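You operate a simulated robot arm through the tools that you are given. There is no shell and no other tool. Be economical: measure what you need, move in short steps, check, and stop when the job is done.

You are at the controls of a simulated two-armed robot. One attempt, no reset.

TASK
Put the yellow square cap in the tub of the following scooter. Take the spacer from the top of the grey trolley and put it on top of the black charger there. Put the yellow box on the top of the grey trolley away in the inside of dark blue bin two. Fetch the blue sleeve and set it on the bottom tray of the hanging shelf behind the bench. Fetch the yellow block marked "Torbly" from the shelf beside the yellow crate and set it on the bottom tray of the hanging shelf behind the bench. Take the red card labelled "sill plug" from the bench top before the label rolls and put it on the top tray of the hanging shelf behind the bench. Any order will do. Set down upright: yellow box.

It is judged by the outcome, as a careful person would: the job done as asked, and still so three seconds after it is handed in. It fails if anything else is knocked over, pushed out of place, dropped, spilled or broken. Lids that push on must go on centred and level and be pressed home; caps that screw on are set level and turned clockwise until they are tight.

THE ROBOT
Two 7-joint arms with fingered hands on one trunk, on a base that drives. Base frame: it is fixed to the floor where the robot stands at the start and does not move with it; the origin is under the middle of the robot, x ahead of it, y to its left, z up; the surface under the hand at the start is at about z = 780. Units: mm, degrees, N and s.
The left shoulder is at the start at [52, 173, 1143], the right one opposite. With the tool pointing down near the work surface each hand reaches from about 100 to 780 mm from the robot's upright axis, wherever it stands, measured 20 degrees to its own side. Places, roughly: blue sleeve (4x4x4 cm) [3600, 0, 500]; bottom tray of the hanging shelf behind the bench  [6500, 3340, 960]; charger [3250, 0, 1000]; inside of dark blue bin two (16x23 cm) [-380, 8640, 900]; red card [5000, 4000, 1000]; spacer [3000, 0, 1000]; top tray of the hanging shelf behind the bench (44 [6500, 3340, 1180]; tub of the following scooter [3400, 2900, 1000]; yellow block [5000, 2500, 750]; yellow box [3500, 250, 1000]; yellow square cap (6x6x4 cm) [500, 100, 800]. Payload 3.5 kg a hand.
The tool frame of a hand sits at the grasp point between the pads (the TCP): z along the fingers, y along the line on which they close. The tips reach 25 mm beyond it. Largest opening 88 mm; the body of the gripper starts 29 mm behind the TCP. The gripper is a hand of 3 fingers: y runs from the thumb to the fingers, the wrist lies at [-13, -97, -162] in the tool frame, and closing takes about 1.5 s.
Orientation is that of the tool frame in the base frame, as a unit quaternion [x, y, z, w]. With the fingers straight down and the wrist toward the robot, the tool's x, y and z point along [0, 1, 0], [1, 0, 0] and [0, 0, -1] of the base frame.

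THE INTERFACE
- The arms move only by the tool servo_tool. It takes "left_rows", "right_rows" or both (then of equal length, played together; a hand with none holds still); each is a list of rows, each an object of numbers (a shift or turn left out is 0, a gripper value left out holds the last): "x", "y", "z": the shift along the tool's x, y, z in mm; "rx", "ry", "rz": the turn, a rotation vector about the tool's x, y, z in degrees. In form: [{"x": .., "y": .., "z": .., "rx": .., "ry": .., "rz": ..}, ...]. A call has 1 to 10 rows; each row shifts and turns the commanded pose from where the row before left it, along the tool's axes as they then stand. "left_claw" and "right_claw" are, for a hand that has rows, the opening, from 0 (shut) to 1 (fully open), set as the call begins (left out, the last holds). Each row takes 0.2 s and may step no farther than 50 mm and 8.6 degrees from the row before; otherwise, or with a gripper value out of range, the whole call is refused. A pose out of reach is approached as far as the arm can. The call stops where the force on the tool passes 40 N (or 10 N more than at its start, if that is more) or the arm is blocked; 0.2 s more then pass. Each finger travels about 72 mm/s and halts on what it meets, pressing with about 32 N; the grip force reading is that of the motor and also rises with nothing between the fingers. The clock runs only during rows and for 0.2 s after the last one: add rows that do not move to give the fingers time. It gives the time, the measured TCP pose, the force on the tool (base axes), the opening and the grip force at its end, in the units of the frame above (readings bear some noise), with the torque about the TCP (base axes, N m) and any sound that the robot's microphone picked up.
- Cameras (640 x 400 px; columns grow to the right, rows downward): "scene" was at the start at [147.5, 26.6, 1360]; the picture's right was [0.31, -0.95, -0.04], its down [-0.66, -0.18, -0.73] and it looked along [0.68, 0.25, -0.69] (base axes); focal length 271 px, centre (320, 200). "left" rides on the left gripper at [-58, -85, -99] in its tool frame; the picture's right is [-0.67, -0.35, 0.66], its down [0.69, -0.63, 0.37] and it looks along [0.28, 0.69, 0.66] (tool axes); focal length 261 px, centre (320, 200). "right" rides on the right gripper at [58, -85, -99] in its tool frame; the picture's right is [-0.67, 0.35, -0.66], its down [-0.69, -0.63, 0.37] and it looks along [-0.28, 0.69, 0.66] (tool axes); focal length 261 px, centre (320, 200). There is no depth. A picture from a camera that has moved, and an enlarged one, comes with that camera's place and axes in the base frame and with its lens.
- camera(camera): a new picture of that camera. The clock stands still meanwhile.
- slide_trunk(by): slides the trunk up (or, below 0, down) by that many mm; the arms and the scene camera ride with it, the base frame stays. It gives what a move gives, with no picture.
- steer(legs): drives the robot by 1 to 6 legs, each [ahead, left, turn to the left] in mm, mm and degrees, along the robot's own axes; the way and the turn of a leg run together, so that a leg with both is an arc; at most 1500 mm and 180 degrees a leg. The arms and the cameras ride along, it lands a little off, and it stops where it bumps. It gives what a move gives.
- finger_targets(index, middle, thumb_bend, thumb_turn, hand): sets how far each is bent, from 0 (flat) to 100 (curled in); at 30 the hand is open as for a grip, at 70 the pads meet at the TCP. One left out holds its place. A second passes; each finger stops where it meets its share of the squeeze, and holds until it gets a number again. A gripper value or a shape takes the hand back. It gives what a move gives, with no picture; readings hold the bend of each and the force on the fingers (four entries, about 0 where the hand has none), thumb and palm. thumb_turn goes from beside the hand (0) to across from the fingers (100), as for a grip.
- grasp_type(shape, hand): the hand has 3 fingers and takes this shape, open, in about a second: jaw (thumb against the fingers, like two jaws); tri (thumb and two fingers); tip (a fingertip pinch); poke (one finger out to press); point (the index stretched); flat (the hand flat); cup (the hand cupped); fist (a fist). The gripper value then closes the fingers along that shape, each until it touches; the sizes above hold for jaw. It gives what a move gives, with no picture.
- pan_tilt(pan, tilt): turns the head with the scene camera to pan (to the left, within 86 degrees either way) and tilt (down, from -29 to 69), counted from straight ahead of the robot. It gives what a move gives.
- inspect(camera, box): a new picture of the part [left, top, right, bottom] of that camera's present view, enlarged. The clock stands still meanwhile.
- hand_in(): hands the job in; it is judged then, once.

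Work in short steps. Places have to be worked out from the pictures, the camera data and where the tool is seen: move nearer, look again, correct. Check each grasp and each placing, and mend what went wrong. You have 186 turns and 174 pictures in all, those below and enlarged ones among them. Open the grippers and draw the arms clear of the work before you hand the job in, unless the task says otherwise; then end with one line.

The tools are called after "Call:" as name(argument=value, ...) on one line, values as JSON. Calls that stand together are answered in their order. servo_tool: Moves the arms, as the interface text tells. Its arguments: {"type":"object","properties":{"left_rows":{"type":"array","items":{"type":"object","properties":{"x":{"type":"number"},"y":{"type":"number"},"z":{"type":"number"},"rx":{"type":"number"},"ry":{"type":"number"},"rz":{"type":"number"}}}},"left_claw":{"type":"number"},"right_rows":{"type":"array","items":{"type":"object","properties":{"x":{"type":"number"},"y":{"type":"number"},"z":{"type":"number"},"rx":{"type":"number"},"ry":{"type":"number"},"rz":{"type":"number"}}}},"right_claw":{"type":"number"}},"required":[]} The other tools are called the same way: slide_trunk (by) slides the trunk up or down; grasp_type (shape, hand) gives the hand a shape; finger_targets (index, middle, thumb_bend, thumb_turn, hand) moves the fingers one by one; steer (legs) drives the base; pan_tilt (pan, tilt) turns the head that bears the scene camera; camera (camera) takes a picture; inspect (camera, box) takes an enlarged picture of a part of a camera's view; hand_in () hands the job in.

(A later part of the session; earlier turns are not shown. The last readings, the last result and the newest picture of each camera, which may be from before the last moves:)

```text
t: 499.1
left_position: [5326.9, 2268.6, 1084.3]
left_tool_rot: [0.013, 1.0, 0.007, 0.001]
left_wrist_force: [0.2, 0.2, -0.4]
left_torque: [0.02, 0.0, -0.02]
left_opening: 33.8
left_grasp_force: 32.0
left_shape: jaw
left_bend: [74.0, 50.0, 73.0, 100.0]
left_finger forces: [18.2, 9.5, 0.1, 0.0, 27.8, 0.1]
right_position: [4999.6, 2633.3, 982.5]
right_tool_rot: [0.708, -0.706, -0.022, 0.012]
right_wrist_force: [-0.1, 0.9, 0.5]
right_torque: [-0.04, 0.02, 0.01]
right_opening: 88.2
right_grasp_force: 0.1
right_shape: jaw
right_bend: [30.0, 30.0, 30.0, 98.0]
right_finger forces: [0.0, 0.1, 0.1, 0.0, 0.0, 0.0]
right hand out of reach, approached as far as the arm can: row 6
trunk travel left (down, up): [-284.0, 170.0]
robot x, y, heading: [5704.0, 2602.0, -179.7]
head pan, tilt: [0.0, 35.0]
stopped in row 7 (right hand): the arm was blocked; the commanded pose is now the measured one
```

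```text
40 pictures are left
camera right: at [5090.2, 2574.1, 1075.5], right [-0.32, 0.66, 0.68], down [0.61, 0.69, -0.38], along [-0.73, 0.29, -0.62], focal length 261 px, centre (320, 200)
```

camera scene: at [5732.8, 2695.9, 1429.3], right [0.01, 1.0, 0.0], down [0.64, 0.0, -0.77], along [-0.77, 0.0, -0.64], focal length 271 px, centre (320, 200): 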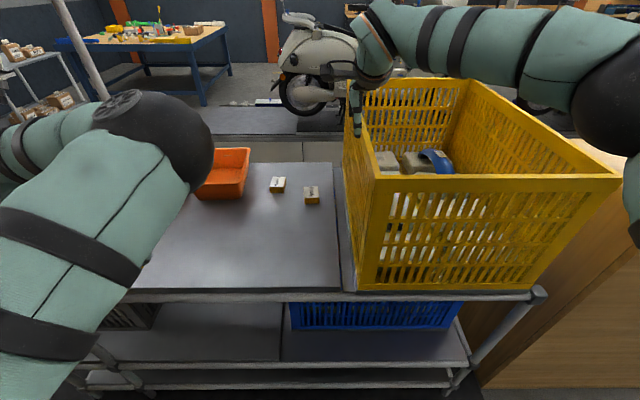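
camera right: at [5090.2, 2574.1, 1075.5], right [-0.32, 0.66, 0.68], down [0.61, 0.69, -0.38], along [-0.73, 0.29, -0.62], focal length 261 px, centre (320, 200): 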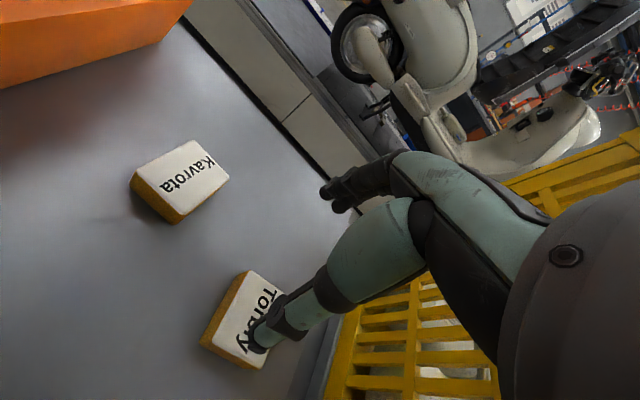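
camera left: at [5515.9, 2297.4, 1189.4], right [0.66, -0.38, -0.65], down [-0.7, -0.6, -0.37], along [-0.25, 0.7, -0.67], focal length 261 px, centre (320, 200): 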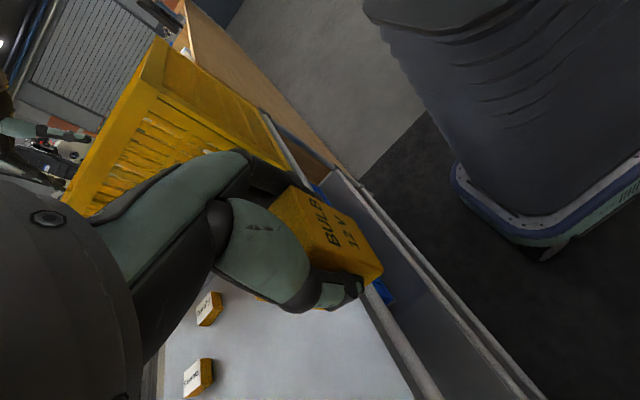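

The arm is blocked, likely the elbow against the crate. I'll lift a little to relieve it and look.

Call:
servo_tool(right_rows=[{"z": -30}, {"z": -30}, {}])

Call:
camera(camera="scene")

```text
t: 499.9
left_position: [5314.7, 2284.6, 1086.7]
left_tool_rot: [0.015, 1.0, -0.001, 0.005]
left_wrist_force: [-0.2, 0.6, -0.5]
left_torque: [0.02, 0.02, -0.01]
left_opening: 34.0
left_grasp_force: 31.7
left_shape: jaw
left_bend: [74.0, 50.0, 73.0, 100.0]
left_finger forces: [18.2, 9.6, 0.0, 0.0, 27.6, 0.0]
right_position: [4993.9, 2650.9, 1032.5]
right_tool_rot: [-0.706, 0.708, 0.013, -0.011]
right_wrist_force: [0.3, -0.1, 0.0]
right_torque: [0.0, -0.04, 0.0]
right_opening: 87.7
right_grasp_force: 0.1
right_shape: jaw
right_bend: [30.0, 30.0, 30.0, 98.0]
right_finger forces: [0.1, 0.0, 0.0, 0.1, 0.1, 0.0]
trunk travel left (down, up): [-284.0, 170.0]
robot x, y, heading: [5704.1, 2602.1, -180.2]
head pan, tilt: [0.0, 35.0]
```

```text
39 pictures are left
camera scene: at [5585.4, 2597.7, 1429.3], right [0.0, 1.0, 0.0], down [0.64, 0.0, -0.77], along [-0.77, 0.0, -0.64], focal length 271 px, centre (320, 200)
```

scene: 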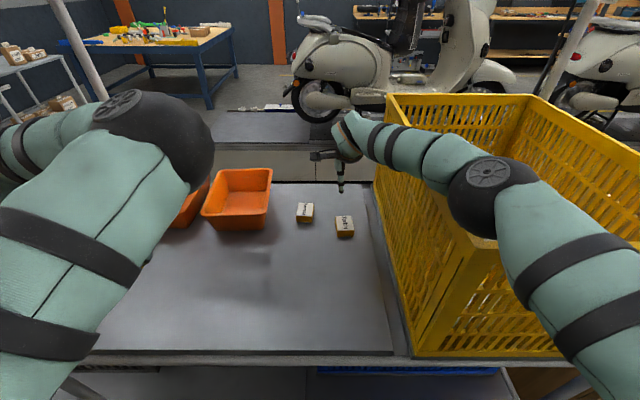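

The right elbow hangs over the crate, so this side won't work; the aisle side will. I'll raise and tuck the right hand, then travel the corridor north (strafing) to y≈9410.

Call:
servo_tool(right_rows=[{"z": -45}, {"z": -45}, {"z": -45}, {"y": -45}, {"y": -45}, {"y": -45}, {"y": -45}, {"y": -45}, {"y": -30}, {}])

Call:
steer(legs=[[-185, 0, 0], [0, -1490, 0], [0, -1490, 0], [0, -1490, 0], [0, -1490, 0], [0, -850, 0]])

```text
t: 502.1
left_position: [5313.7, 2286.9, 1088.7]
left_tool_rot: [0.015, 1.0, -0.003, 0.004]
left_wrist_force: [1.0, 0.3, -0.7]
left_torque: [0.0, 0.0, -0.01]
left_opening: 33.8
left_grasp_force: 32.0
left_shape: jaw
left_bend: [74.0, 50.0, 73.0, 100.0]
left_finger forces: [18.2, 9.5, 0.0, 0.1, 27.7, 0.0]
right_position: [5252.6, 2651.1, 1159.4]
right_tool_rot: [-0.706, 0.708, 0.012, -0.012]
right_wrist_force: [-0.3, 0.1, 0.5]
right_torque: [0.01, -0.02, -0.01]
right_opening: 87.7
right_grasp_force: 0.1
right_shape: jaw
right_bend: [30.0, 30.0, 30.0, 98.0]
right_finger forces: [0.1, 0.1, 0.1, 0.1, 0.2, 0.0]
trunk travel left (down, up): [-284.0, 170.0]
robot x, y, heading: [5706.8, 2603.9, -179.5]
head pan, tilt: [0.0, 35.0]
```

```text
t: 535.6
left_position: [5472.6, 9066.4, 1087.3]
left_tool_rot: [0.016, 1.0, -0.002, 0.006]
left_wrist_force: [-0.2, 0.6, -0.3]
left_torque: [0.02, -0.03, -0.01]
left_opening: 33.8
left_grasp_force: 31.7
left_shape: jaw
left_bend: [74.0, 50.0, 73.0, 100.0]
left_finger forces: [18.3, 9.5, 0.0, 0.1, 27.7, 0.0]
right_position: [5407.8, 9431.9, 1160.2]
right_tool_rot: [-0.706, 0.708, 0.012, -0.011]
right_wrist_force: [0.2, -0.3, 0.1]
right_torque: [-0.01, -0.01, 0.0]
right_opening: 87.8
right_grasp_force: 0.0
right_shape: jaw
right_bend: [30.0, 30.0, 30.0, 98.0]
right_finger forces: [0.0, 0.0, 0.0, 0.1, 0.1, 0.0]
trunk travel left (down, up): [-284.0, 170.0]
robot x, y, heading: [5856.6, 9379.8, -179.8]
head pan, tilt: [0.0, 35.0]
```

Smooth. Now west through the gap and turn (counter-clockwise) to face east.

Call:
steer(legs=[[0, -30, 0], [1400, 0, 0], [225, 0, 0], [0, 0, 90], [0, 0, 90]])

```text
t: 552.0
left_position: [4610.8, 9720.5, 1090.4]
left_tool_rot: [1.0, -0.017, -0.006, -0.002]
left_wrist_force: [-0.5, -0.7, -0.9]
left_torque: [-0.01, -0.03, -0.01]
left_opening: 33.8
left_grasp_force: 31.9
left_shape: jaw
left_bend: [74.0, 50.0, 73.0, 100.0]
left_finger forces: [18.1, 9.4, 0.0, 0.0, 27.7, 0.0]
right_position: [4672.0, 9356.1, 1161.2]
right_tool_rot: [0.709, 0.705, 0.012, 0.011]
right_wrist_force: [-0.2, 0.5, -0.1]
right_torque: [-0.01, 0.0, 0.02]
right_opening: 87.6
right_grasp_force: 0.1
right_shape: jaw
right_bend: [30.0, 30.0, 30.0, 98.0]
right_finger forces: [0.0, 0.0, 0.1, 0.1, 0.0, 0.0]
trunk travel left (down, up): [-284.0, 170.0]
robot x, y, heading: [4224.1, 9403.9, -0.0]
head pan, tilt: [0.0, 35.0]
```

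Now strafe south down the aisle to the rack.

Call:
steer(legs=[[0, -1490, 0], [0, -1490, 0], [0, -1490, 0], [0, -1490, 0], [0, -650, 0]])

Call:
pan_tilt(pan=-5, tilt=35)

Call:
camera(camera="scene")

```text
t: 581.5
left_position: [4695.6, 3639.4, 1089.1]
left_tool_rot: [1.0, -0.009, -0.004, -0.001]
left_wrist_force: [0.2, 0.8, -1.2]
left_torque: [0.0, -0.01, 0.04]
left_opening: 33.8
left_grasp_force: 32.2
left_shape: jaw
left_bend: [74.0, 50.0, 73.0, 100.0]
left_finger forces: [18.2, 9.5, 0.0, 0.0, 27.7, 0.0]
right_position: [4761.7, 3282.0, 1162.9]
right_tool_rot: [0.694, 0.72, 0.015, 0.013]
right_wrist_force: [-4.9, 9.0, 2.0]
right_torque: [-0.49, -0.34, 0.04]
right_opening: 87.8
right_grasp_force: 0.0
right_shape: jaw
right_bend: [30.0, 30.0, 30.0, 98.0]
right_finger forces: [0.0, 0.0, 0.0, 0.0, 0.0, 8.4]
trunk travel left (down, up): [-284.0, 170.0]
robot x, y, heading: [4308.3, 3318.3, 0.8]
head pan, tilt: [0.0, 35.0]
stopped in leg 5: the force on the tool passed its limit at 113 N (the readings are from after the stop); the commanded pose is now the measured one
```

```text
t: 582.2
left_position: [4696.6, 3639.8, 1088.1]
left_tool_rot: [1.0, -0.009, -0.005, -0.001]
left_wrist_force: [-0.1, 0.4, -0.4]
left_torque: [0.01, -0.03, -0.04]
left_opening: 33.8
left_grasp_force: 32.1
left_shape: jaw
left_bend: [74.0, 50.0, 73.0, 100.0]
left_finger forces: [18.3, 9.5, 0.1, 0.0, 27.7, 0.1]
right_position: [4761.8, 3281.0, 1162.2]
right_tool_rot: [0.694, 0.72, 0.015, 0.014]
right_wrist_force: [-4.3, 16.8, 2.1]
right_torque: [-0.94, -0.33, 0.16]
right_opening: 87.8
right_grasp_force: 0.0
right_shape: jaw
right_bend: [30.0, 30.0, 30.0, 98.0]
right_finger forces: [0.1, 0.0, 0.0, 0.0, 0.1, 16.2]
trunk travel left (down, up): [-284.0, 170.0]
robot x, y, heading: [4316.2, 3315.1, 1.0]
head pan, tilt: [-5.0, 35.0]
```

```text
38 pictures are left
camera scene: at [4431.2, 3314.4, 1429.6], right [-0.07, -1.0, 0.01], down [-0.63, 0.04, -0.77], along [0.77, -0.06, -0.63], focal length 271 px, centre (320, 200)
```

scene: 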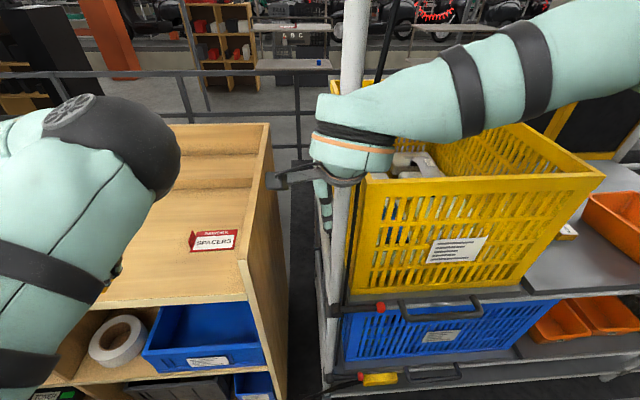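

My hand met the rack's corner post (drift brought me ~85 mm too near). I'll step back north and west, then continue south.

Call:
steer(legs=[[0, 50, 0], [-140, 0, -1]])

Call:
steer(legs=[[0, -580, 0]])

Call:
camera(camera="scene")

```text
t: 584.0
left_position: [4561.8, 3678.5, 1086.6]
left_tool_rot: [1.0, -0.019, -0.006, -0.002]
left_wrist_force: [-0.8, -0.2, -1.3]
left_torque: [0.0, 0.01, -0.01]
left_opening: 33.6
left_grasp_force: 31.6
left_shape: jaw
left_bend: [74.0, 50.0, 73.0, 100.0]
left_finger forces: [18.2, 9.6, 0.1, 0.1, 27.7, 0.1]
right_position: [4620.9, 3319.5, 1160.6]
right_tool_rot: [0.701, 0.713, 0.013, 0.012]
right_wrist_force: [1.0, -0.2, -0.1]
right_torque: [0.01, -0.01, -0.01]
right_opening: 87.6
right_grasp_force: 0.2
right_shape: jaw
right_bend: [30.0, 30.0, 30.0, 98.0]
right_finger forces: [0.0, 0.0, 0.0, 0.0, 0.0, 0.1]
trunk travel left (down, up): [-284.0, 170.0]
robot x, y, heading: [4170.3, 3366.5, -0.0]
head pan, tilt: [-5.0, 35.0]
```

```text
t: 587.3
left_position: [4558.4, 3100.4, 1089.9]
left_tool_rot: [1.0, -0.019, -0.006, -0.002]
left_wrist_force: [0.0, -0.6, -1.7]
left_torque: [0.02, -0.03, 0.02]
left_opening: 33.7
left_grasp_force: 32.0
left_shape: jaw
left_bend: [74.0, 50.0, 73.0, 100.0]
left_finger forces: [18.3, 9.5, 0.1, 0.0, 27.6, 0.0]
right_position: [4617.3, 2739.9, 1161.8]
right_tool_rot: [0.701, 0.713, 0.015, 0.013]
right_wrist_force: [0.3, 0.0, 0.6]
right_torque: [-0.01, -0.05, 0.03]
right_opening: 87.7
right_grasp_force: 0.0
right_shape: jaw
right_bend: [30.0, 30.0, 30.0, 98.0]
right_finger forces: [0.1, 0.1, 0.0, 0.0, 0.0, 0.0]
trunk travel left (down, up): [-284.0, 170.0]
robot x, y, heading: [4165.0, 2789.2, -0.1]
head pan, tilt: [-5.0, 35.0]
```

```text
37 pictures are left
camera scene: at [4287.3, 2779.3, 1429.5], right [-0.09, -1.0, 0.01], down [-0.63, 0.05, -0.77], along [0.77, -0.08, -0.64], focal length 271 px, centre (320, 200)
```

scene: 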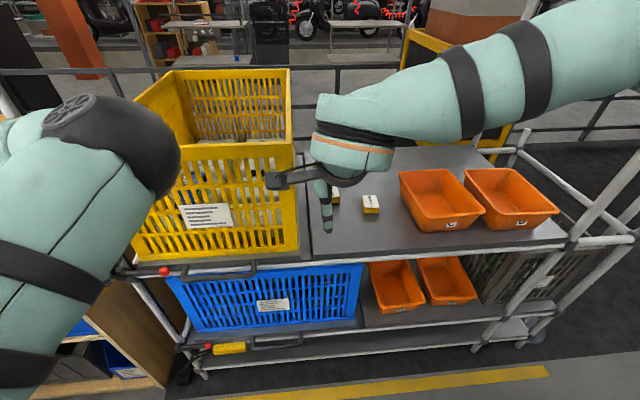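

The block is in clear view beyond my fingers. Shift 75 mm south and 265 mm forward, then check from the right camera.

Call:
steer(legs=[[0, -75, 0], [265, 0, 0]])

Call:
servo_tool(right_rows=[{"y": 35, "z": 30}, {"y": 35, "z": 30}, {"y": 30, "z": 35}, {"z": 40}, {"z": 40}, {}])

Call:
camera(camera="right")

```text
t: 589.5
left_position: [4743.6, 3027.1, 1089.7]
left_tool_rot: [1.0, -0.016, -0.018, 0.0]
left_wrist_force: [-5.1, 1.0, 3.5]
left_torque: [0.11, -0.49, 0.29]
left_opening: 33.6
left_grasp_force: 32.2
left_shape: jaw
left_bend: [74.0, 50.0, 73.0, 100.0]
left_finger forces: [18.2, 9.9, 0.0, 0.0, 28.1, 0.0]
right_position: [4811.0, 2665.9, 1161.1]
right_tool_rot: [0.7, 0.714, 0.015, 0.012]
right_wrist_force: [0.1, 0.5, 0.6]
right_torque: [-0.03, 0.01, 0.03]
right_opening: 87.8
right_grasp_force: 0.1
right_shape: jaw
right_bend: [30.0, 30.0, 30.0, 98.0]
right_finger forces: [0.0, 0.0, 0.0, 0.0, 0.0, 0.0]
trunk travel left (down, up): [-284.0, 170.0]
robot x, y, heading: [4363.1, 2713.4, 0.2]
head pan, tilt: [-5.0, 35.0]
stopped in leg 2: the force on the tool passed its limit at 165 N (the readings are from after the stop); the commanded pose is now the measured one
```

```text
t: 590.9
left_position: [4743.5, 3026.0, 1088.0]
left_tool_rot: [1.0, -0.017, -0.017, 0.001]
left_wrist_force: [-5.4, 0.6, 2.2]
left_torque: [0.11, -0.57, 0.3]
left_opening: 33.8
left_grasp_force: 32.3
left_shape: jaw
left_bend: [74.0, 50.0, 73.0, 100.0]
left_finger forces: [18.2, 9.9, 0.1, 0.1, 28.1, 0.1]
right_position: [4919.3, 2668.4, 990.1]
right_tool_rot: [0.7, 0.714, 0.015, 0.014]
right_wrist_force: [-0.3, -0.2, 0.1]
right_torque: [-0.02, -0.02, 0.0]
right_opening: 88.0
right_grasp_force: 0.0
right_shape: jaw
right_bend: [30.0, 30.0, 30.0, 98.0]
right_finger forces: [0.0, 0.0, 0.0, 0.0, 0.0, 0.1]
trunk travel left (down, up): [-284.0, 170.0]
robot x, y, heading: [4361.5, 2714.0, -0.0]
head pan, tilt: [-5.0, 35.0]
```

```text
36 pictures are left
camera right: at [4830.4, 2724.4, 1085.5], right [0.33, -0.67, 0.67], down [-0.6, -0.7, -0.39], along [0.73, -0.27, -0.63], focal length 261 px, centre (320, 200)
```

right: 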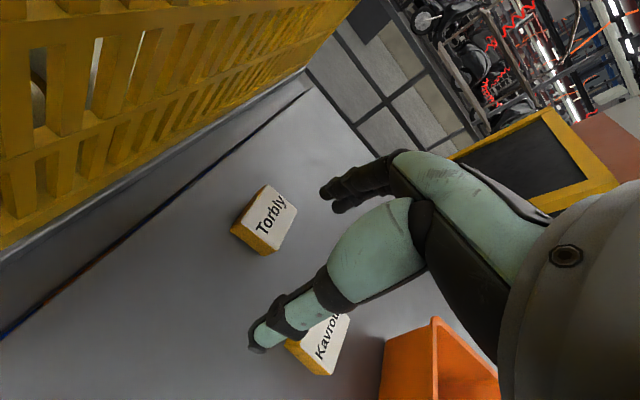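

The left hand touched the crate front (forgot it was ahead); I'll ease back 20 mm. Combining views, the block is at about [5009, 2670], top z≈871. Extend the right hand above it and check.

Call:
steer(legs=[[-22, 0, 0]])

Call:
servo_tool(right_rows=[{"y": 37, "z": 5}, {"y": 37, "z": 5}, {"y": 37, "z": 5}, {"z": 15}, {}])

Call:
camera(camera="right")

Call:
inspect(camera="scene", box=[120, 60, 440, 260])

```text
t: 591.7
left_position: [4726.7, 3027.3, 1085.9]
left_tool_rot: [1.0, -0.017, -0.021, 0.0]
left_wrist_force: [0.9, -0.2, -0.9]
left_torque: [0.0, 0.03, 0.03]
left_opening: 34.0
left_grasp_force: 32.2
left_shape: jaw
left_bend: [74.0, 50.0, 73.0, 100.0]
left_finger forces: [18.2, 9.8, 0.0, 0.0, 28.1, 0.0]
right_position: [4903.2, 2668.1, 986.6]
right_tool_rot: [0.7, 0.714, 0.012, 0.011]
right_wrist_force: [0.7, -1.1, 0.4]
right_torque: [0.01, -0.01, 0.0]
right_opening: 87.7
right_grasp_force: 0.0
right_shape: jaw
right_bend: [30.0, 30.0, 30.0, 98.0]
right_finger forces: [0.1, 0.0, 0.1, 0.0, 0.0, 0.1]
trunk travel left (down, up): [-284.0, 170.0]
robot x, y, heading: [4341.1, 2710.2, 0.3]
head pan, tilt: [-5.0, 35.0]
```

```text
t: 592.9
left_position: [4723.4, 3027.3, 1087.1]
left_tool_rot: [1.0, -0.017, -0.018, 0.0]
left_wrist_force: [0.6, 0.2, -0.3]
left_torque: [0.01, 0.01, 0.0]
left_opening: 33.7
left_grasp_force: 31.6
left_shape: jaw
left_bend: [74.0, 50.0, 73.0, 100.0]
left_finger forces: [18.2, 9.9, 0.0, 0.0, 28.1, 0.1]
right_position: [5010.5, 2670.1, 964.8]
right_tool_rot: [0.7, 0.714, 0.015, 0.012]
right_wrist_force: [0.9, -1.1, 0.0]
right_torque: [-0.01, 0.01, -0.02]
right_opening: 87.8
right_grasp_force: 0.0
right_shape: jaw
right_bend: [30.0, 30.0, 30.0, 98.0]
right_finger forces: [0.1, 0.0, 0.0, 0.1, 0.0, 0.0]
trunk travel left (down, up): [-284.0, 170.0]
robot x, y, heading: [4339.7, 2710.5, 0.1]
head pan, tilt: [-5.0, 35.0]
```

```text
35 pictures are left
camera right: at [4922.5, 2726.9, 1059.2], right [0.34, -0.67, 0.67], down [-0.6, -0.7, -0.39], along [0.72, -0.27, -0.63], focal length 261 px, centre (320, 200)
```

right: 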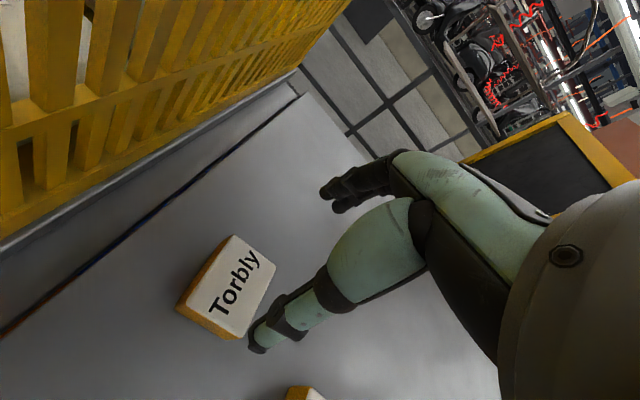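

```text
2.00 times, centred on (280, 160) of scene
camera zoom: at [4462.2, 2703.5, 1429.5], right [-0.09, -1.0, 0.01], down [-0.63, 0.05, -0.77], along [0.77, -0.07, -0.64], focal length 543 px, centre (400, 280)
```

zoom: 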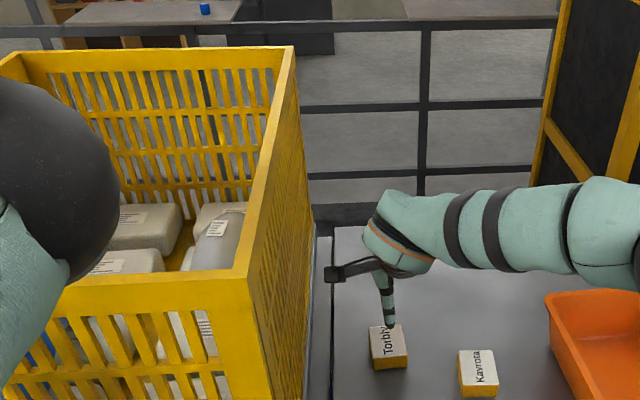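

Triangulated: block top centre [5006, 2671, 862] — right under the hand. Descend around it.

Call:
servo_tool(right_rows=[{"y": -4, "z": 30}, {"z": 30}, {"z": 20}, {"z": 12}, {}])

Call:
camera(camera="right")

```text
t: 594.1
left_position: [4723.8, 3025.5, 1087.7]
left_tool_rot: [1.0, -0.016, -0.018, 0.001]
left_wrist_force: [-0.6, 0.2, 0.1]
left_torque: [0.01, 0.0, -0.01]
left_opening: 33.7
left_grasp_force: 32.5
left_shape: jaw
left_bend: [74.0, 50.0, 73.0, 100.0]
left_finger forces: [18.2, 9.9, 0.0, 0.0, 28.0, 0.0]
right_position: [5011.1, 2671.7, 873.0]
right_tool_rot: [0.701, 0.713, 0.014, 0.013]
right_wrist_force: [-0.7, 0.8, 0.2]
right_torque: [0.02, 0.0, 0.02]
right_opening: 87.8
right_grasp_force: 0.0
right_shape: jaw
right_bend: [30.0, 30.0, 30.0, 98.0]
right_finger forces: [0.0, 0.1, 0.1, 0.1, 0.1, 0.0]
trunk travel left (down, up): [-284.0, 170.0]
robot x, y, heading: [4337.6, 2710.1, 0.1]
head pan, tilt: [-5.0, 35.0]
```

```text
33 pictures are left
camera right: at [4922.0, 2727.7, 967.3], right [0.34, -0.67, 0.67], down [-0.6, -0.7, -0.39], along [0.72, -0.27, -0.63], focal length 261 px, centre (320, 200)
```

right: 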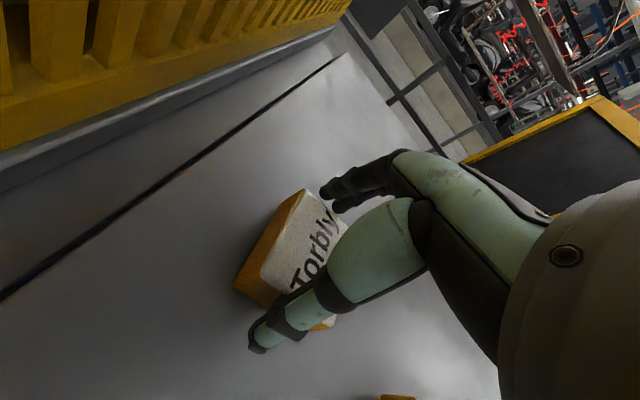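

Block sits between thumb and fingers. Lower 7 mm and close.

Call:
servo_tool(right_rows=[{"z": 7}, {}])

Call:
servo_tool(right_rows=[{}, {}, {}, {}, {}, {}, {}, {}], right_claw=0)

Call:
servo_tool(right_rows=[{"z": -20}, {"z": -35}, {"z": -40}, {"z": -40}, {"z": -40}, {"z": -40}, {}])

Call:
camera(camera="right")

```text
t: 594.7
left_position: [4722.7, 3025.7, 1088.0]
left_tool_rot: [1.0, -0.016, -0.018, 0.001]
left_wrist_force: [-0.8, -0.8, -0.1]
left_torque: [0.03, 0.04, 0.02]
left_opening: 33.8
left_grasp_force: 31.8
left_shape: jaw
left_bend: [74.0, 50.0, 73.0, 100.0]
left_finger forces: [18.2, 9.9, 0.0, 0.0, 28.1, 0.0]
right_position: [5010.3, 2670.7, 865.5]
right_tool_rot: [0.7, 0.714, 0.014, 0.013]
right_wrist_force: [0.1, -0.4, -1.0]
right_torque: [0.03, 0.0, 0.0]
right_opening: 88.0
right_grasp_force: 0.0
right_shape: jaw
right_bend: [30.0, 30.0, 30.0, 98.0]
right_finger forces: [0.0, 0.0, 0.1, 0.0, 0.1, 0.0]
trunk travel left (down, up): [-284.0, 170.0]
robot x, y, heading: [4344.9, 2712.8, 0.4]
head pan, tilt: [-5.0, 35.0]
```

```text
t: 596.5
left_position: [4722.9, 3026.9, 1087.8]
left_tool_rot: [1.0, -0.016, -0.017, 0.001]
left_wrist_force: [0.6, -0.3, 0.2]
left_torque: [-0.01, -0.02, 0.0]
left_opening: 33.8
left_grasp_force: 31.4
left_shape: jaw
left_bend: [74.0, 50.0, 73.0, 100.0]
left_finger forces: [18.2, 9.8, 0.1, 0.0, 28.0, 0.0]
right_position: [5011.2, 2671.1, 866.4]
right_tool_rot: [0.7, 0.714, 0.014, 0.013]
right_wrist_force: [0.0, 0.5, 0.6]
right_torque: [0.0, -0.01, 0.01]
right_opening: 57.8
right_grasp_force: 31.9
right_shape: jaw
right_bend: [28.0, 39.0, 60.0, 99.0]
right_finger forces: [19.1, 10.1, 0.1, 0.0, 29.3, 0.0]
trunk travel left (down, up): [-284.0, 170.0]
robot x, y, heading: [4344.5, 2707.9, -0.2]
head pan, tilt: [-5.0, 35.0]
```

```text
t: 598.1
left_position: [4723.8, 3027.3, 1086.9]
left_tool_rot: [1.0, -0.016, -0.017, 0.001]
left_wrist_force: [-0.3, 0.2, -0.8]
left_torque: [-0.01, -0.03, 0.03]
left_opening: 33.9
left_grasp_force: 31.8
left_shape: jaw
left_bend: [74.0, 50.0, 73.0, 100.0]
left_finger forces: [18.2, 9.9, 0.0, 0.0, 28.1, 0.1]
right_position: [5001.5, 2669.9, 1079.8]
right_tool_rot: [0.701, 0.713, 0.014, 0.012]
right_wrist_force: [0.5, 0.5, -0.8]
right_torque: [0.04, -0.01, 0.0]
right_opening: 57.7
right_grasp_force: 31.9
right_shape: jaw
right_bend: [28.0, 39.0, 60.0, 99.0]
right_finger forces: [19.2, 10.1, 0.1, 0.0, 29.3, 0.1]
trunk travel left (down, up): [-284.0, 170.0]
robot x, y, heading: [4342.5, 2711.9, -0.1]
head pan, tilt: [-5.0, 35.0]
```

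```text
32 pictures are left
camera right: at [4913.9, 2726.3, 1175.0], right [0.34, -0.67, 0.67], down [-0.6, -0.7, -0.39], along [0.72, -0.27, -0.63], focal length 261 px, centre (320, 200)
```

right: 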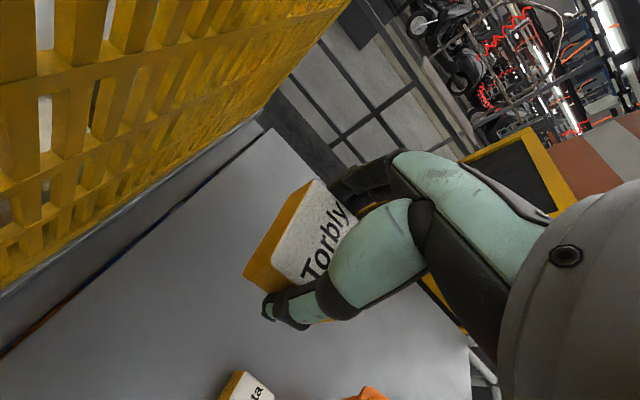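

"Torbly" is securely held. I'll back out, tuck the right hand, and travel north up the aisle to the gap (facing east throughout).

Call:
steer(legs=[[-150, 0, 0]])

Call:
servo_tool(right_rows=[{"y": -40, "z": -15}, {"y": -40, "z": -15}, {"y": -40, "z": -15}, {"y": -40, "z": -10}, {"y": -35}, {}])

Call:
steer(legs=[[0, 1490, 0], [0, 1490, 0], [0, 1490, 0], [0, 1490, 0], [0, 740, 0]])

```text
t: 599.5
left_position: [4576.0, 3025.2, 1087.2]
left_tool_rot: [1.0, -0.017, -0.019, 0.001]
left_wrist_force: [-0.3, -1.1, 0.6]
left_torque: [-0.01, 0.01, 0.02]
left_opening: 33.6
left_grasp_force: 32.0
left_shape: jaw
left_bend: [74.0, 50.0, 73.0, 100.0]
left_finger forces: [18.2, 10.0, 0.1, 0.0, 28.2, 0.0]
right_position: [4854.0, 2669.1, 1078.8]
right_tool_rot: [0.7, 0.714, 0.014, 0.013]
right_wrist_force: [-0.4, -0.6, -0.4]
right_torque: [-0.01, -0.05, 0.03]
right_opening: 57.6
right_grasp_force: 31.6
right_shape: jaw
right_bend: [28.0, 39.0, 60.0, 99.0]
right_finger forces: [19.2, 10.1, 0.0, 0.0, 29.3, 0.0]
trunk travel left (down, up): [-284.0, 170.0]
robot x, y, heading: [4192.9, 2712.5, -0.0]
head pan, tilt: [-5.0, 35.0]
```

```text
t: 600.9
left_position: [4573.9, 3025.3, 1087.4]
left_tool_rot: [1.0, -0.016, -0.018, 0.0]
left_wrist_force: [0.2, 0.0, -0.8]
left_torque: [-0.01, 0.01, -0.03]
left_opening: 33.7
left_grasp_force: 31.6
left_shape: jaw
left_bend: [74.0, 50.0, 73.0, 100.0]
left_finger forces: [18.1, 9.9, 0.1, 0.0, 28.2, 0.0]
right_position: [4654.7, 2666.4, 1126.5]
right_tool_rot: [0.7, 0.714, 0.013, 0.012]
right_wrist_force: [-0.1, 0.3, -1.0]
right_torque: [-0.02, -0.04, -0.01]
right_opening: 57.6
right_grasp_force: 32.3
right_shape: jaw
right_bend: [28.0, 39.0, 60.0, 99.0]
right_finger forces: [19.0, 10.1, 0.2, 0.0, 29.3, 0.0]
trunk travel left (down, up): [-284.0, 170.0]
robot x, y, heading: [4193.7, 2710.7, 0.0]
head pan, tilt: [-5.0, 35.0]
```

```text
t: 633.0
left_position: [4477.1, 9759.4, 1087.3]
left_tool_rot: [1.0, -0.01, -0.016, 0.001]
left_wrist_force: [0.3, -0.1, -0.7]
left_torque: [-0.03, -0.03, 0.0]
left_opening: 33.8
left_grasp_force: 32.0
left_shape: jaw
left_bend: [74.0, 50.0, 73.0, 100.0]
left_finger forces: [18.2, 9.8, 0.0, 0.1, 28.1, 0.0]
right_position: [4563.8, 9399.1, 1126.7]
right_tool_rot: [0.696, 0.718, 0.015, 0.012]
right_wrist_force: [-0.3, 0.2, -0.7]
right_torque: [-0.02, -0.01, 0.01]
right_opening: 57.8
right_grasp_force: 32.0
right_shape: jaw
right_bend: [28.0, 39.0, 60.0, 99.0]
right_finger forces: [18.9, 10.1, 0.1, 0.1, 29.1, 0.0]
trunk travel left (down, up): [-284.0, 170.0]
robot x, y, heading: [4098.3, 9438.3, 0.6]
head pan, tilt: [-5.0, 35.0]
```

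At the gap. East through it, then strafe south down the corridor to y≈3750.

Call:
steer(legs=[[1450, -45, -0.6], [240, 0, 0], [0, -1490, 0], [0, -1490, 0], [0, -1490, 0], [0, -1150, 0]])

```text
t: 667.9
left_position: [6106.2, 4092.7, 1087.7]
left_tool_rot: [1.0, -0.015, -0.017, 0.002]
left_wrist_force: [-0.2, -0.6, -0.8]
left_torque: [0.03, 0.02, -0.01]
left_opening: 33.7
left_grasp_force: 32.0
left_shape: jaw
left_bend: [74.0, 50.0, 73.0, 100.0]
left_finger forces: [18.2, 10.0, 0.1, 0.1, 28.1, 0.0]
right_position: [6189.5, 3733.9, 1127.1]
right_tool_rot: [0.699, 0.715, 0.015, 0.014]
right_wrist_force: [-0.1, 0.5, -0.2]
right_torque: [0.0, -0.02, -0.01]
right_opening: 57.4
right_grasp_force: 32.1
right_shape: jaw
right_bend: [28.0, 39.0, 60.0, 99.0]
right_finger forces: [19.1, 10.0, 0.0, 0.0, 29.2, 0.0]
trunk travel left (down, up): [-284.0, 170.0]
robot x, y, heading: [5724.0, 3780.3, 0.1]
head pan, tilt: [-5.0, 35.0]
```

Now lower the trunk 90 and pitch the right hand ~20° forward.

Call:
slide_trunk(by=-90)

Call:
servo_tool(right_rows=[{"y": 30}, {"y": 30}, {"rx": -7}, {"rx": -7}, {"rx": -6}, {}])

Call:
pan_tilt(pan=-20, tilt=20)

Call:
camera(camera="scene")

```text
t: 669.2
left_position: [6105.9, 4093.4, 997.6]
left_tool_rot: [1.0, -0.014, -0.018, 0.001]
left_wrist_force: [-0.1, 0.3, 0.4]
left_torque: [0.02, 0.04, -0.02]
left_opening: 33.8
left_grasp_force: 32.2
left_shape: jaw
left_bend: [74.0, 50.0, 73.0, 100.0]
left_finger forces: [18.2, 10.0, 0.0, 0.0, 28.1, 0.0]
right_position: [6189.5, 3733.1, 1036.7]
right_tool_rot: [0.699, 0.715, 0.015, 0.013]
right_wrist_force: [0.0, 0.2, -0.5]
right_torque: [0.0, -0.01, 0.02]
right_opening: 57.8
right_grasp_force: 32.2
right_shape: jaw
right_bend: [28.0, 39.0, 60.0, 99.0]
right_finger forces: [19.1, 10.2, 0.0, 0.1, 29.3, 0.0]
trunk travel left (down, up): [-194.0, 260.0]
robot x, y, heading: [5728.3, 3775.5, 0.3]
head pan, tilt: [-5.0, 35.0]
```

```text
t: 670.6
left_position: [6105.9, 4091.5, 998.0]
left_tool_rot: [1.0, -0.015, -0.018, 0.0]
left_wrist_force: [-0.2, 0.6, -0.8]
left_torque: [0.0, -0.02, 0.02]
left_opening: 33.6
left_grasp_force: 32.0
left_shape: jaw
left_bend: [74.0, 50.0, 73.0, 100.0]
left_finger forces: [18.2, 9.9, 0.0, 0.0, 28.1, 0.0]
right_position: [6250.7, 3734.1, 1038.7]
right_tool_rot: [0.686, 0.702, 0.14, 0.134]
right_wrist_force: [0.2, -0.5, -0.5]
right_torque: [0.05, 0.03, 0.01]
right_opening: 57.6
right_grasp_force: 31.9
right_shape: jaw
right_bend: [28.0, 39.0, 60.0, 99.0]
right_finger forces: [19.2, 9.9, 0.0, 0.0, 29.3, 0.0]
trunk travel left (down, up): [-194.0, 260.0]
robot x, y, heading: [5722.9, 3774.7, -0.0]
head pan, tilt: [-5.0, 35.0]
```

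```text
t: 671.3
left_position: [6106.8, 4093.2, 997.4]
left_tool_rot: [1.0, -0.015, -0.018, 0.001]
left_wrist_force: [0.1, -0.4, -0.6]
left_torque: [-0.01, -0.01, 0.02]
left_opening: 33.8
left_grasp_force: 31.5
left_shape: jaw
left_bend: [74.0, 50.0, 73.0, 100.0]
left_finger forces: [18.1, 10.0, 0.0, 0.1, 28.1, 0.0]
right_position: [6251.1, 3734.5, 1039.5]
right_tool_rot: [0.686, 0.702, 0.138, 0.134]
right_wrist_force: [0.0, 0.8, -0.1]
right_torque: [-0.01, 0.01, 0.0]
right_opening: 57.4
right_grasp_force: 31.8
right_shape: jaw
right_bend: [28.0, 39.0, 60.0, 99.0]
right_finger forces: [19.2, 10.0, 0.1, 0.1, 29.3, 0.0]
trunk travel left (down, up): [-194.0, 260.0]
robot x, y, heading: [5729.1, 3780.1, 0.3]
head pan, tilt: [-20.0, 20.0]
```

```text
31 pictures are left
camera scene: at [5902.5, 3744.6, 1346.2], right [-0.33, -0.94, 0.06], down [-0.49, 0.12, -0.87], along [0.81, -0.32, -0.49], focal length 271 px, centre (320, 200)
```

scene: 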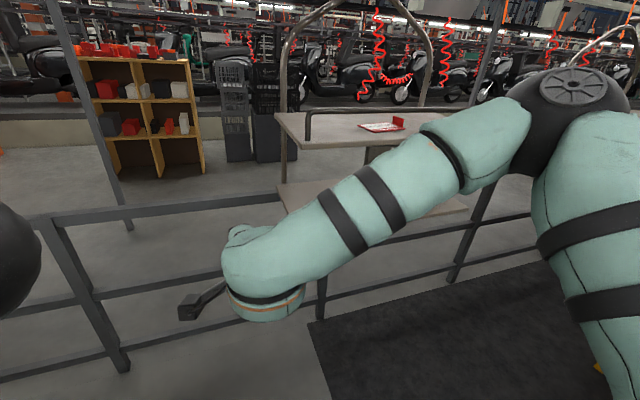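

Elbow is high but stays in front of the trays. I'll shift to y for the block at ≈3515 (north of the label plate) and move in.

Call:
steer(legs=[[0, -219, 0], [100, 0, 0]])

Call:
camera(camera="scene")

Call:
camera(camera="right")

```text
t: 673.8
left_position: [6207.4, 3873.9, 997.3]
left_tool_rot: [1.0, -0.013, -0.017, 0.0]
left_wrist_force: [-0.8, 0.2, 0.3]
left_torque: [0.0, -0.01, -0.03]
left_opening: 33.7
left_grasp_force: 32.5
left_shape: jaw
left_bend: [74.0, 50.0, 73.0, 100.0]
left_finger forces: [18.2, 9.9, 0.0, 0.0, 28.2, 0.0]
right_position: [6351.1, 3516.9, 1039.4]
right_tool_rot: [0.686, 0.702, 0.139, 0.133]
right_wrist_force: [0.1, 0.0, -0.5]
right_torque: [0.0, 0.0, -0.03]
right_opening: 57.6
right_grasp_force: 32.0
right_shape: jaw
right_bend: [28.0, 39.0, 60.0, 99.0]
right_finger forces: [19.0, 10.0, 0.0, 0.1, 29.3, 0.1]
trunk travel left (down, up): [-194.0, 260.0]
robot x, y, heading: [5826.2, 3561.6, 0.2]
head pan, tilt: [-20.0, 20.0]
```

```text
30 pictures are left
camera scene: at [6003.7, 3526.1, 1346.4], right [-0.33, -0.94, 0.06], down [-0.48, 0.12, -0.87], along [0.81, -0.32, -0.49], focal length 271 px, centre (320, 200)
```

scene: 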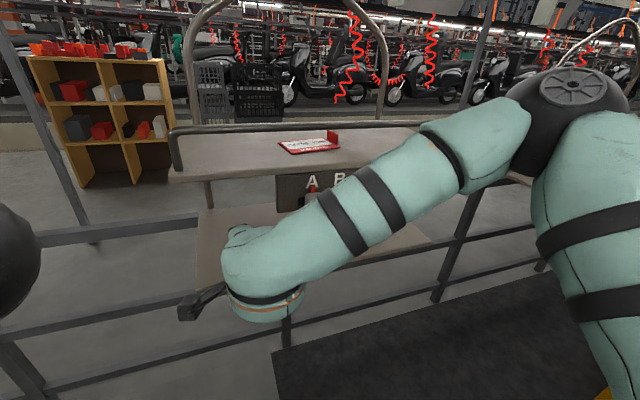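

```text
29 pictures are left
camera right: at [6234.9, 3571.9, 1098.3], right [0.09, -0.67, 0.74], down [-0.43, -0.69, -0.58], along [0.9, -0.26, -0.35], focal length 261 px, centre (320, 200)
```

right: 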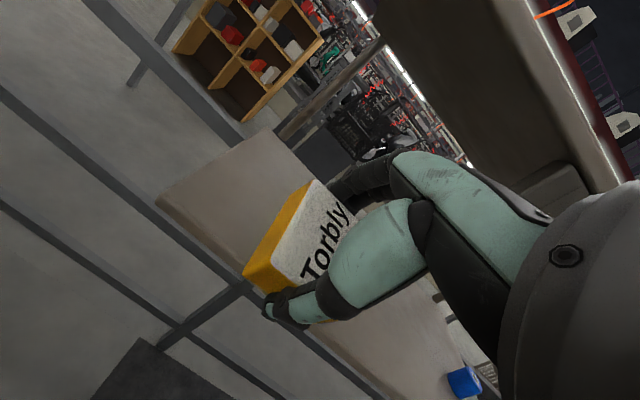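

Block heads correctly between the trays, clear of the plate. Forward 75 mm, then lower by trunk to contact.

Call:
steer(legs=[[78, 0, 0]])

Call:
slide_trunk(by=-28)

Call:
slide_trunk(by=-12)

Call:
camera(camera="right")

```text
t: 674.8
left_position: [6284.6, 3875.1, 998.3]
left_tool_rot: [1.0, -0.015, -0.018, 0.0]
left_wrist_force: [0.3, -0.2, -0.7]
left_torque: [0.02, 0.05, 0.02]
left_opening: 33.7
left_grasp_force: 31.9
left_shape: jaw
left_bend: [74.0, 50.0, 73.0, 100.0]
left_finger forces: [18.1, 9.9, 0.0, 0.0, 28.1, 0.1]
right_position: [6428.6, 3517.0, 1039.1]
right_tool_rot: [0.686, 0.702, 0.138, 0.133]
right_wrist_force: [-0.4, 0.2, -0.6]
right_torque: [0.0, -0.02, 0.0]
right_opening: 57.7
right_grasp_force: 32.0
right_shape: jaw
right_bend: [28.0, 39.0, 60.0, 99.0]
right_finger forces: [19.1, 10.0, 0.0, 0.0, 29.3, 0.0]
trunk travel left (down, up): [-194.0, 260.0]
robot x, y, heading: [5906.6, 3558.2, 0.1]
head pan, tilt: [-20.0, 20.0]
```

```text
t: 675.5
left_position: [6284.2, 3878.0, 967.6]
left_tool_rot: [1.0, -0.01, -0.022, 0.001]
left_wrist_force: [0.0, 0.2, -0.4]
left_torque: [0.0, 0.01, 0.01]
left_opening: 34.0
left_grasp_force: 31.7
left_shape: jaw
left_bend: [74.0, 50.0, 73.0, 100.0]
left_finger forces: [18.2, 9.8, 0.0, 0.1, 28.1, 0.0]
right_position: [6430.5, 3517.0, 1011.2]
right_tool_rot: [0.686, 0.702, 0.138, 0.133]
right_wrist_force: [-0.4, 0.2, -1.1]
right_torque: [-0.02, 0.01, -0.02]
right_opening: 57.4
right_grasp_force: 32.3
right_shape: jaw
right_bend: [28.0, 39.0, 60.0, 99.0]
right_finger forces: [19.1, 9.9, 0.1, 0.0, 29.4, 0.0]
trunk travel left (down, up): [-166.0, 288.0]
robot x, y, heading: [5909.8, 3560.8, 0.0]
head pan, tilt: [-20.0, 20.0]
```

```text
t: 676.1
left_position: [6281.4, 3879.5, 951.5]
left_tool_rot: [1.0, -0.008, -0.025, 0.0]
left_wrist_force: [-0.2, -0.1, -0.3]
left_torque: [0.01, 0.02, 0.01]
left_opening: 34.0
left_grasp_force: 31.5
left_shape: jaw
left_bend: [74.0, 50.0, 73.0, 100.0]
left_finger forces: [18.2, 9.9, 0.1, 0.1, 28.2, 0.1]
right_position: [6430.0, 3516.5, 1000.7]
right_tool_rot: [0.686, 0.702, 0.138, 0.134]
right_wrist_force: [0.0, 1.3, -0.9]
right_torque: [0.0, -0.03, -0.02]
right_opening: 57.1
right_grasp_force: 31.6
right_shape: jaw
right_bend: [28.0, 39.0, 61.0, 100.0]
right_finger forces: [20.4, 11.1, 0.0, 0.0, 31.5, 0.0]
trunk travel left (down, up): [-154.0, 300.0]
robot x, y, heading: [5905.9, 3559.3, 0.5]
head pan, tilt: [-20.0, 20.0]
```

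```text
28 pictures are left
camera right: at [6312.1, 3572.4, 1057.9], right [0.09, -0.67, 0.74], down [-0.43, -0.7, -0.58], along [0.9, -0.26, -0.35], focal length 261 px, centre (320, 200)
```

right: 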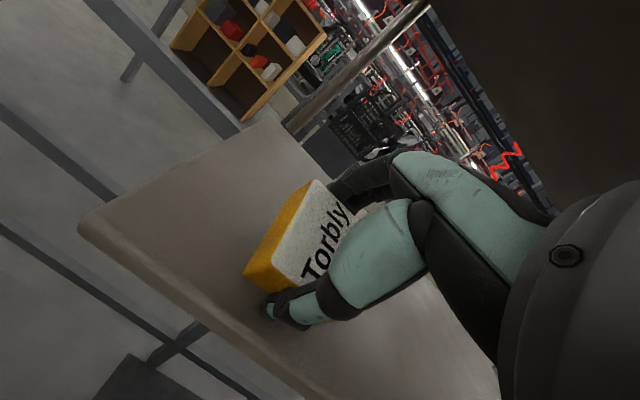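

Nearly touching. I'd like it a bit deeper: rise 6, forward 20, then lower to contact.

Call:
slide_trunk(by=6)

Call:
steer(legs=[[20, 0, 0]])

Call:
slide_trunk(by=-12)

Call:
slide_trunk(by=-6)

```text
t: 676.7
left_position: [6283.6, 3877.7, 959.5]
left_tool_rot: [1.0, -0.009, -0.025, 0.001]
left_wrist_force: [0.8, 0.2, -0.6]
left_torque: [-0.01, 0.03, 0.05]
left_opening: 33.9
left_grasp_force: 32.6
left_shape: jaw
left_bend: [74.0, 50.0, 73.0, 100.0]
left_finger forces: [18.2, 9.9, 0.0, 0.0, 28.1, 0.0]
right_position: [6428.8, 3516.9, 1006.6]
right_tool_rot: [0.687, 0.701, 0.138, 0.133]
right_wrist_force: [-0.5, -0.6, -0.1]
right_torque: [-0.01, 0.0, -0.01]
right_opening: 57.3
right_grasp_force: 31.8
right_shape: jaw
right_bend: [28.0, 39.0, 61.0, 100.0]
right_finger forces: [20.5, 11.0, 0.1, 0.0, 31.5, 0.1]
trunk travel left (down, up): [-160.0, 294.0]
robot x, y, heading: [5904.3, 3557.2, 0.2]
head pan, tilt: [-20.0, 20.0]
```

```text
t: 677.5
left_position: [6300.4, 3877.8, 962.0]
left_tool_rot: [1.0, -0.009, -0.022, 0.004]
left_wrist_force: [0.3, 0.2, -0.8]
left_torque: [-0.01, -0.04, 0.03]
left_opening: 33.6
left_grasp_force: 31.7
left_shape: jaw
left_bend: [74.0, 50.0, 73.0, 100.0]
left_finger forces: [18.2, 10.0, 0.0, 0.1, 28.1, 0.0]
right_position: [6445.8, 3518.0, 1007.1]
right_tool_rot: [0.686, 0.702, 0.139, 0.135]
right_wrist_force: [-0.2, -0.4, -0.5]
right_torque: [0.02, 0.01, 0.02]
right_opening: 57.1
right_grasp_force: 31.8
right_shape: jaw
right_bend: [28.0, 39.0, 61.0, 100.0]
right_finger forces: [20.5, 11.0, 0.0, 0.1, 31.5, 0.0]
trunk travel left (down, up): [-160.0, 294.0]
robot x, y, heading: [5924.0, 3556.2, 0.3]
head pan, tilt: [-20.0, 20.0]
```

```text
t: 678.1
left_position: [6299.1, 3880.6, 946.8]
left_tool_rot: [1.0, -0.005, -0.026, 0.003]
left_wrist_force: [0.1, -0.4, -1.2]
left_torque: [-0.03, 0.01, -0.02]
left_opening: 33.9
left_grasp_force: 32.6
left_shape: jaw
left_bend: [74.0, 50.0, 73.0, 100.0]
left_finger forces: [18.2, 9.9, 0.0, 0.0, 28.1, 0.0]
right_position: [6446.6, 3518.2, 996.1]
right_tool_rot: [0.685, 0.701, 0.141, 0.136]
right_wrist_force: [-1.1, 0.0, 29.3]
right_torque: [0.11, 0.76, -0.03]
right_opening: 56.5
right_grasp_force: 32.1
right_shape: jaw
right_bend: [27.0, 36.0, 65.0, 100.0]
right_finger forces: [24.6, 13.3, 0.0, 0.1, 67.2, 0.0]
trunk travel left (down, up): [-148.0, 306.0]
robot x, y, heading: [5926.0, 3557.0, 0.6]
head pan, tilt: [-20.0, 20.0]
```

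```text
t: 678.4
left_position: [6298.9, 3880.5, 944.0]
left_tool_rot: [1.0, -0.003, -0.028, 0.004]
left_wrist_force: [0.1, -0.7, -0.2]
left_torque: [0.05, -0.01, 0.02]
left_opening: 33.7
left_grasp_force: 32.4
left_shape: jaw
left_bend: [74.0, 50.0, 73.0, 100.0]
left_finger forces: [18.2, 9.9, 0.0, 0.1, 28.1, 0.0]
right_position: [6447.2, 3519.8, 997.5]
right_tool_rot: [0.685, 0.701, 0.144, 0.135]
right_wrist_force: [-5.4, -1.0, 22.7]
right_torque: [0.01, 0.79, 0.02]
right_opening: 56.3
right_grasp_force: 32.5
right_shape: jaw
right_bend: [27.0, 37.0, 65.0, 100.0]
right_finger forces: [21.7, 12.0, 0.1, 0.0, 57.6, 0.0]
trunk travel left (down, up): [-147.0, 308.0]
robot x, y, heading: [5926.3, 3556.9, 0.2]
head pan, tilt: [-20.0, 20.0]
stopped: the force on the tool passed its limit at 46 N (the readings are from after the stop); the commanded pose is now the measured one
```

Thumb end touches the tray. Ease up 3 mm and release.

Call:
slide_trunk(by=4)

Call:
servo_tool(right_rows=[{}, {}, {}, {}], right_claw=0.85)

Call:
camera(camera="right")

```text
t: 679.0
left_position: [6300.9, 3879.6, 946.8]
left_tool_rot: [1.0, -0.005, -0.028, 0.003]
left_wrist_force: [0.5, 0.1, -0.6]
left_torque: [0.01, -0.03, 0.0]
left_opening: 33.8
left_grasp_force: 32.0
left_shape: jaw
left_bend: [74.0, 50.0, 73.0, 100.0]
left_finger forces: [18.2, 9.9, 0.1, 0.1, 28.0, 0.0]
right_position: [6447.8, 3517.5, 997.6]
right_tool_rot: [0.685, 0.702, 0.141, 0.134]
right_wrist_force: [-1.2, -1.2, 6.2]
right_torque: [0.03, 0.2, 0.03]
right_opening: 56.3
right_grasp_force: 31.9
right_shape: jaw
right_bend: [28.0, 38.0, 64.0, 100.0]
right_finger forces: [20.7, 11.3, 0.0, 0.0, 38.0, 0.1]
trunk travel left (down, up): [-151.0, 304.0]
robot x, y, heading: [5925.6, 3561.6, 0.2]
head pan, tilt: [-20.0, 20.0]
```

```text
t: 680.0
left_position: [6299.7, 3880.5, 948.6]
left_tool_rot: [1.0, -0.005, -0.028, 0.003]
left_wrist_force: [0.9, -0.9, -0.4]
left_torque: [0.02, -0.01, 0.02]
left_opening: 33.6
left_grasp_force: 32.3
left_shape: jaw
left_bend: [74.0, 50.0, 73.0, 100.0]
left_finger forces: [18.2, 9.9, 0.0, 0.0, 28.1, 0.1]
right_position: [6449.2, 3518.5, 999.3]
right_tool_rot: [0.684, 0.702, 0.143, 0.134]
right_wrist_force: [2.6, 0.2, 13.8]
right_torque: [-0.02, 0.24, 0.02]
right_opening: 72.4
right_grasp_force: 0.0
right_shape: jaw
right_bend: [27.0, 33.0, 51.0, 100.0]
right_finger forces: [0.5, 0.0, 0.0, 0.0, 15.0, 0.1]
trunk travel left (down, up): [-151.0, 304.0]
robot x, y, heading: [5927.0, 3554.1, 0.0]
head pan, tilt: [-20.0, 20.0]
```

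```text
27 pictures are left
camera right: at [6332.1, 3573.2, 1057.2], right [0.09, -0.67, 0.74], down [-0.42, -0.69, -0.58], along [0.9, -0.26, -0.34], focal length 261 px, centre (320, 200)
```

right: 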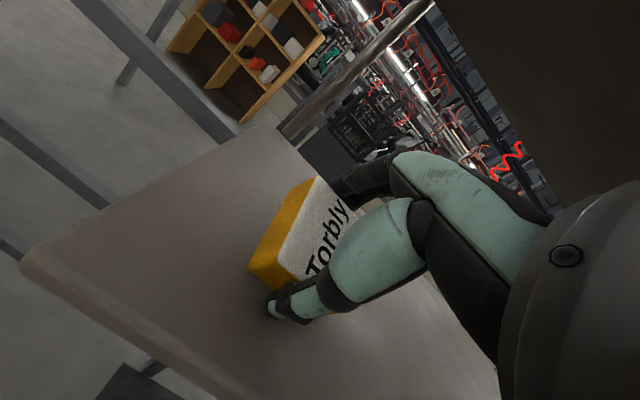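

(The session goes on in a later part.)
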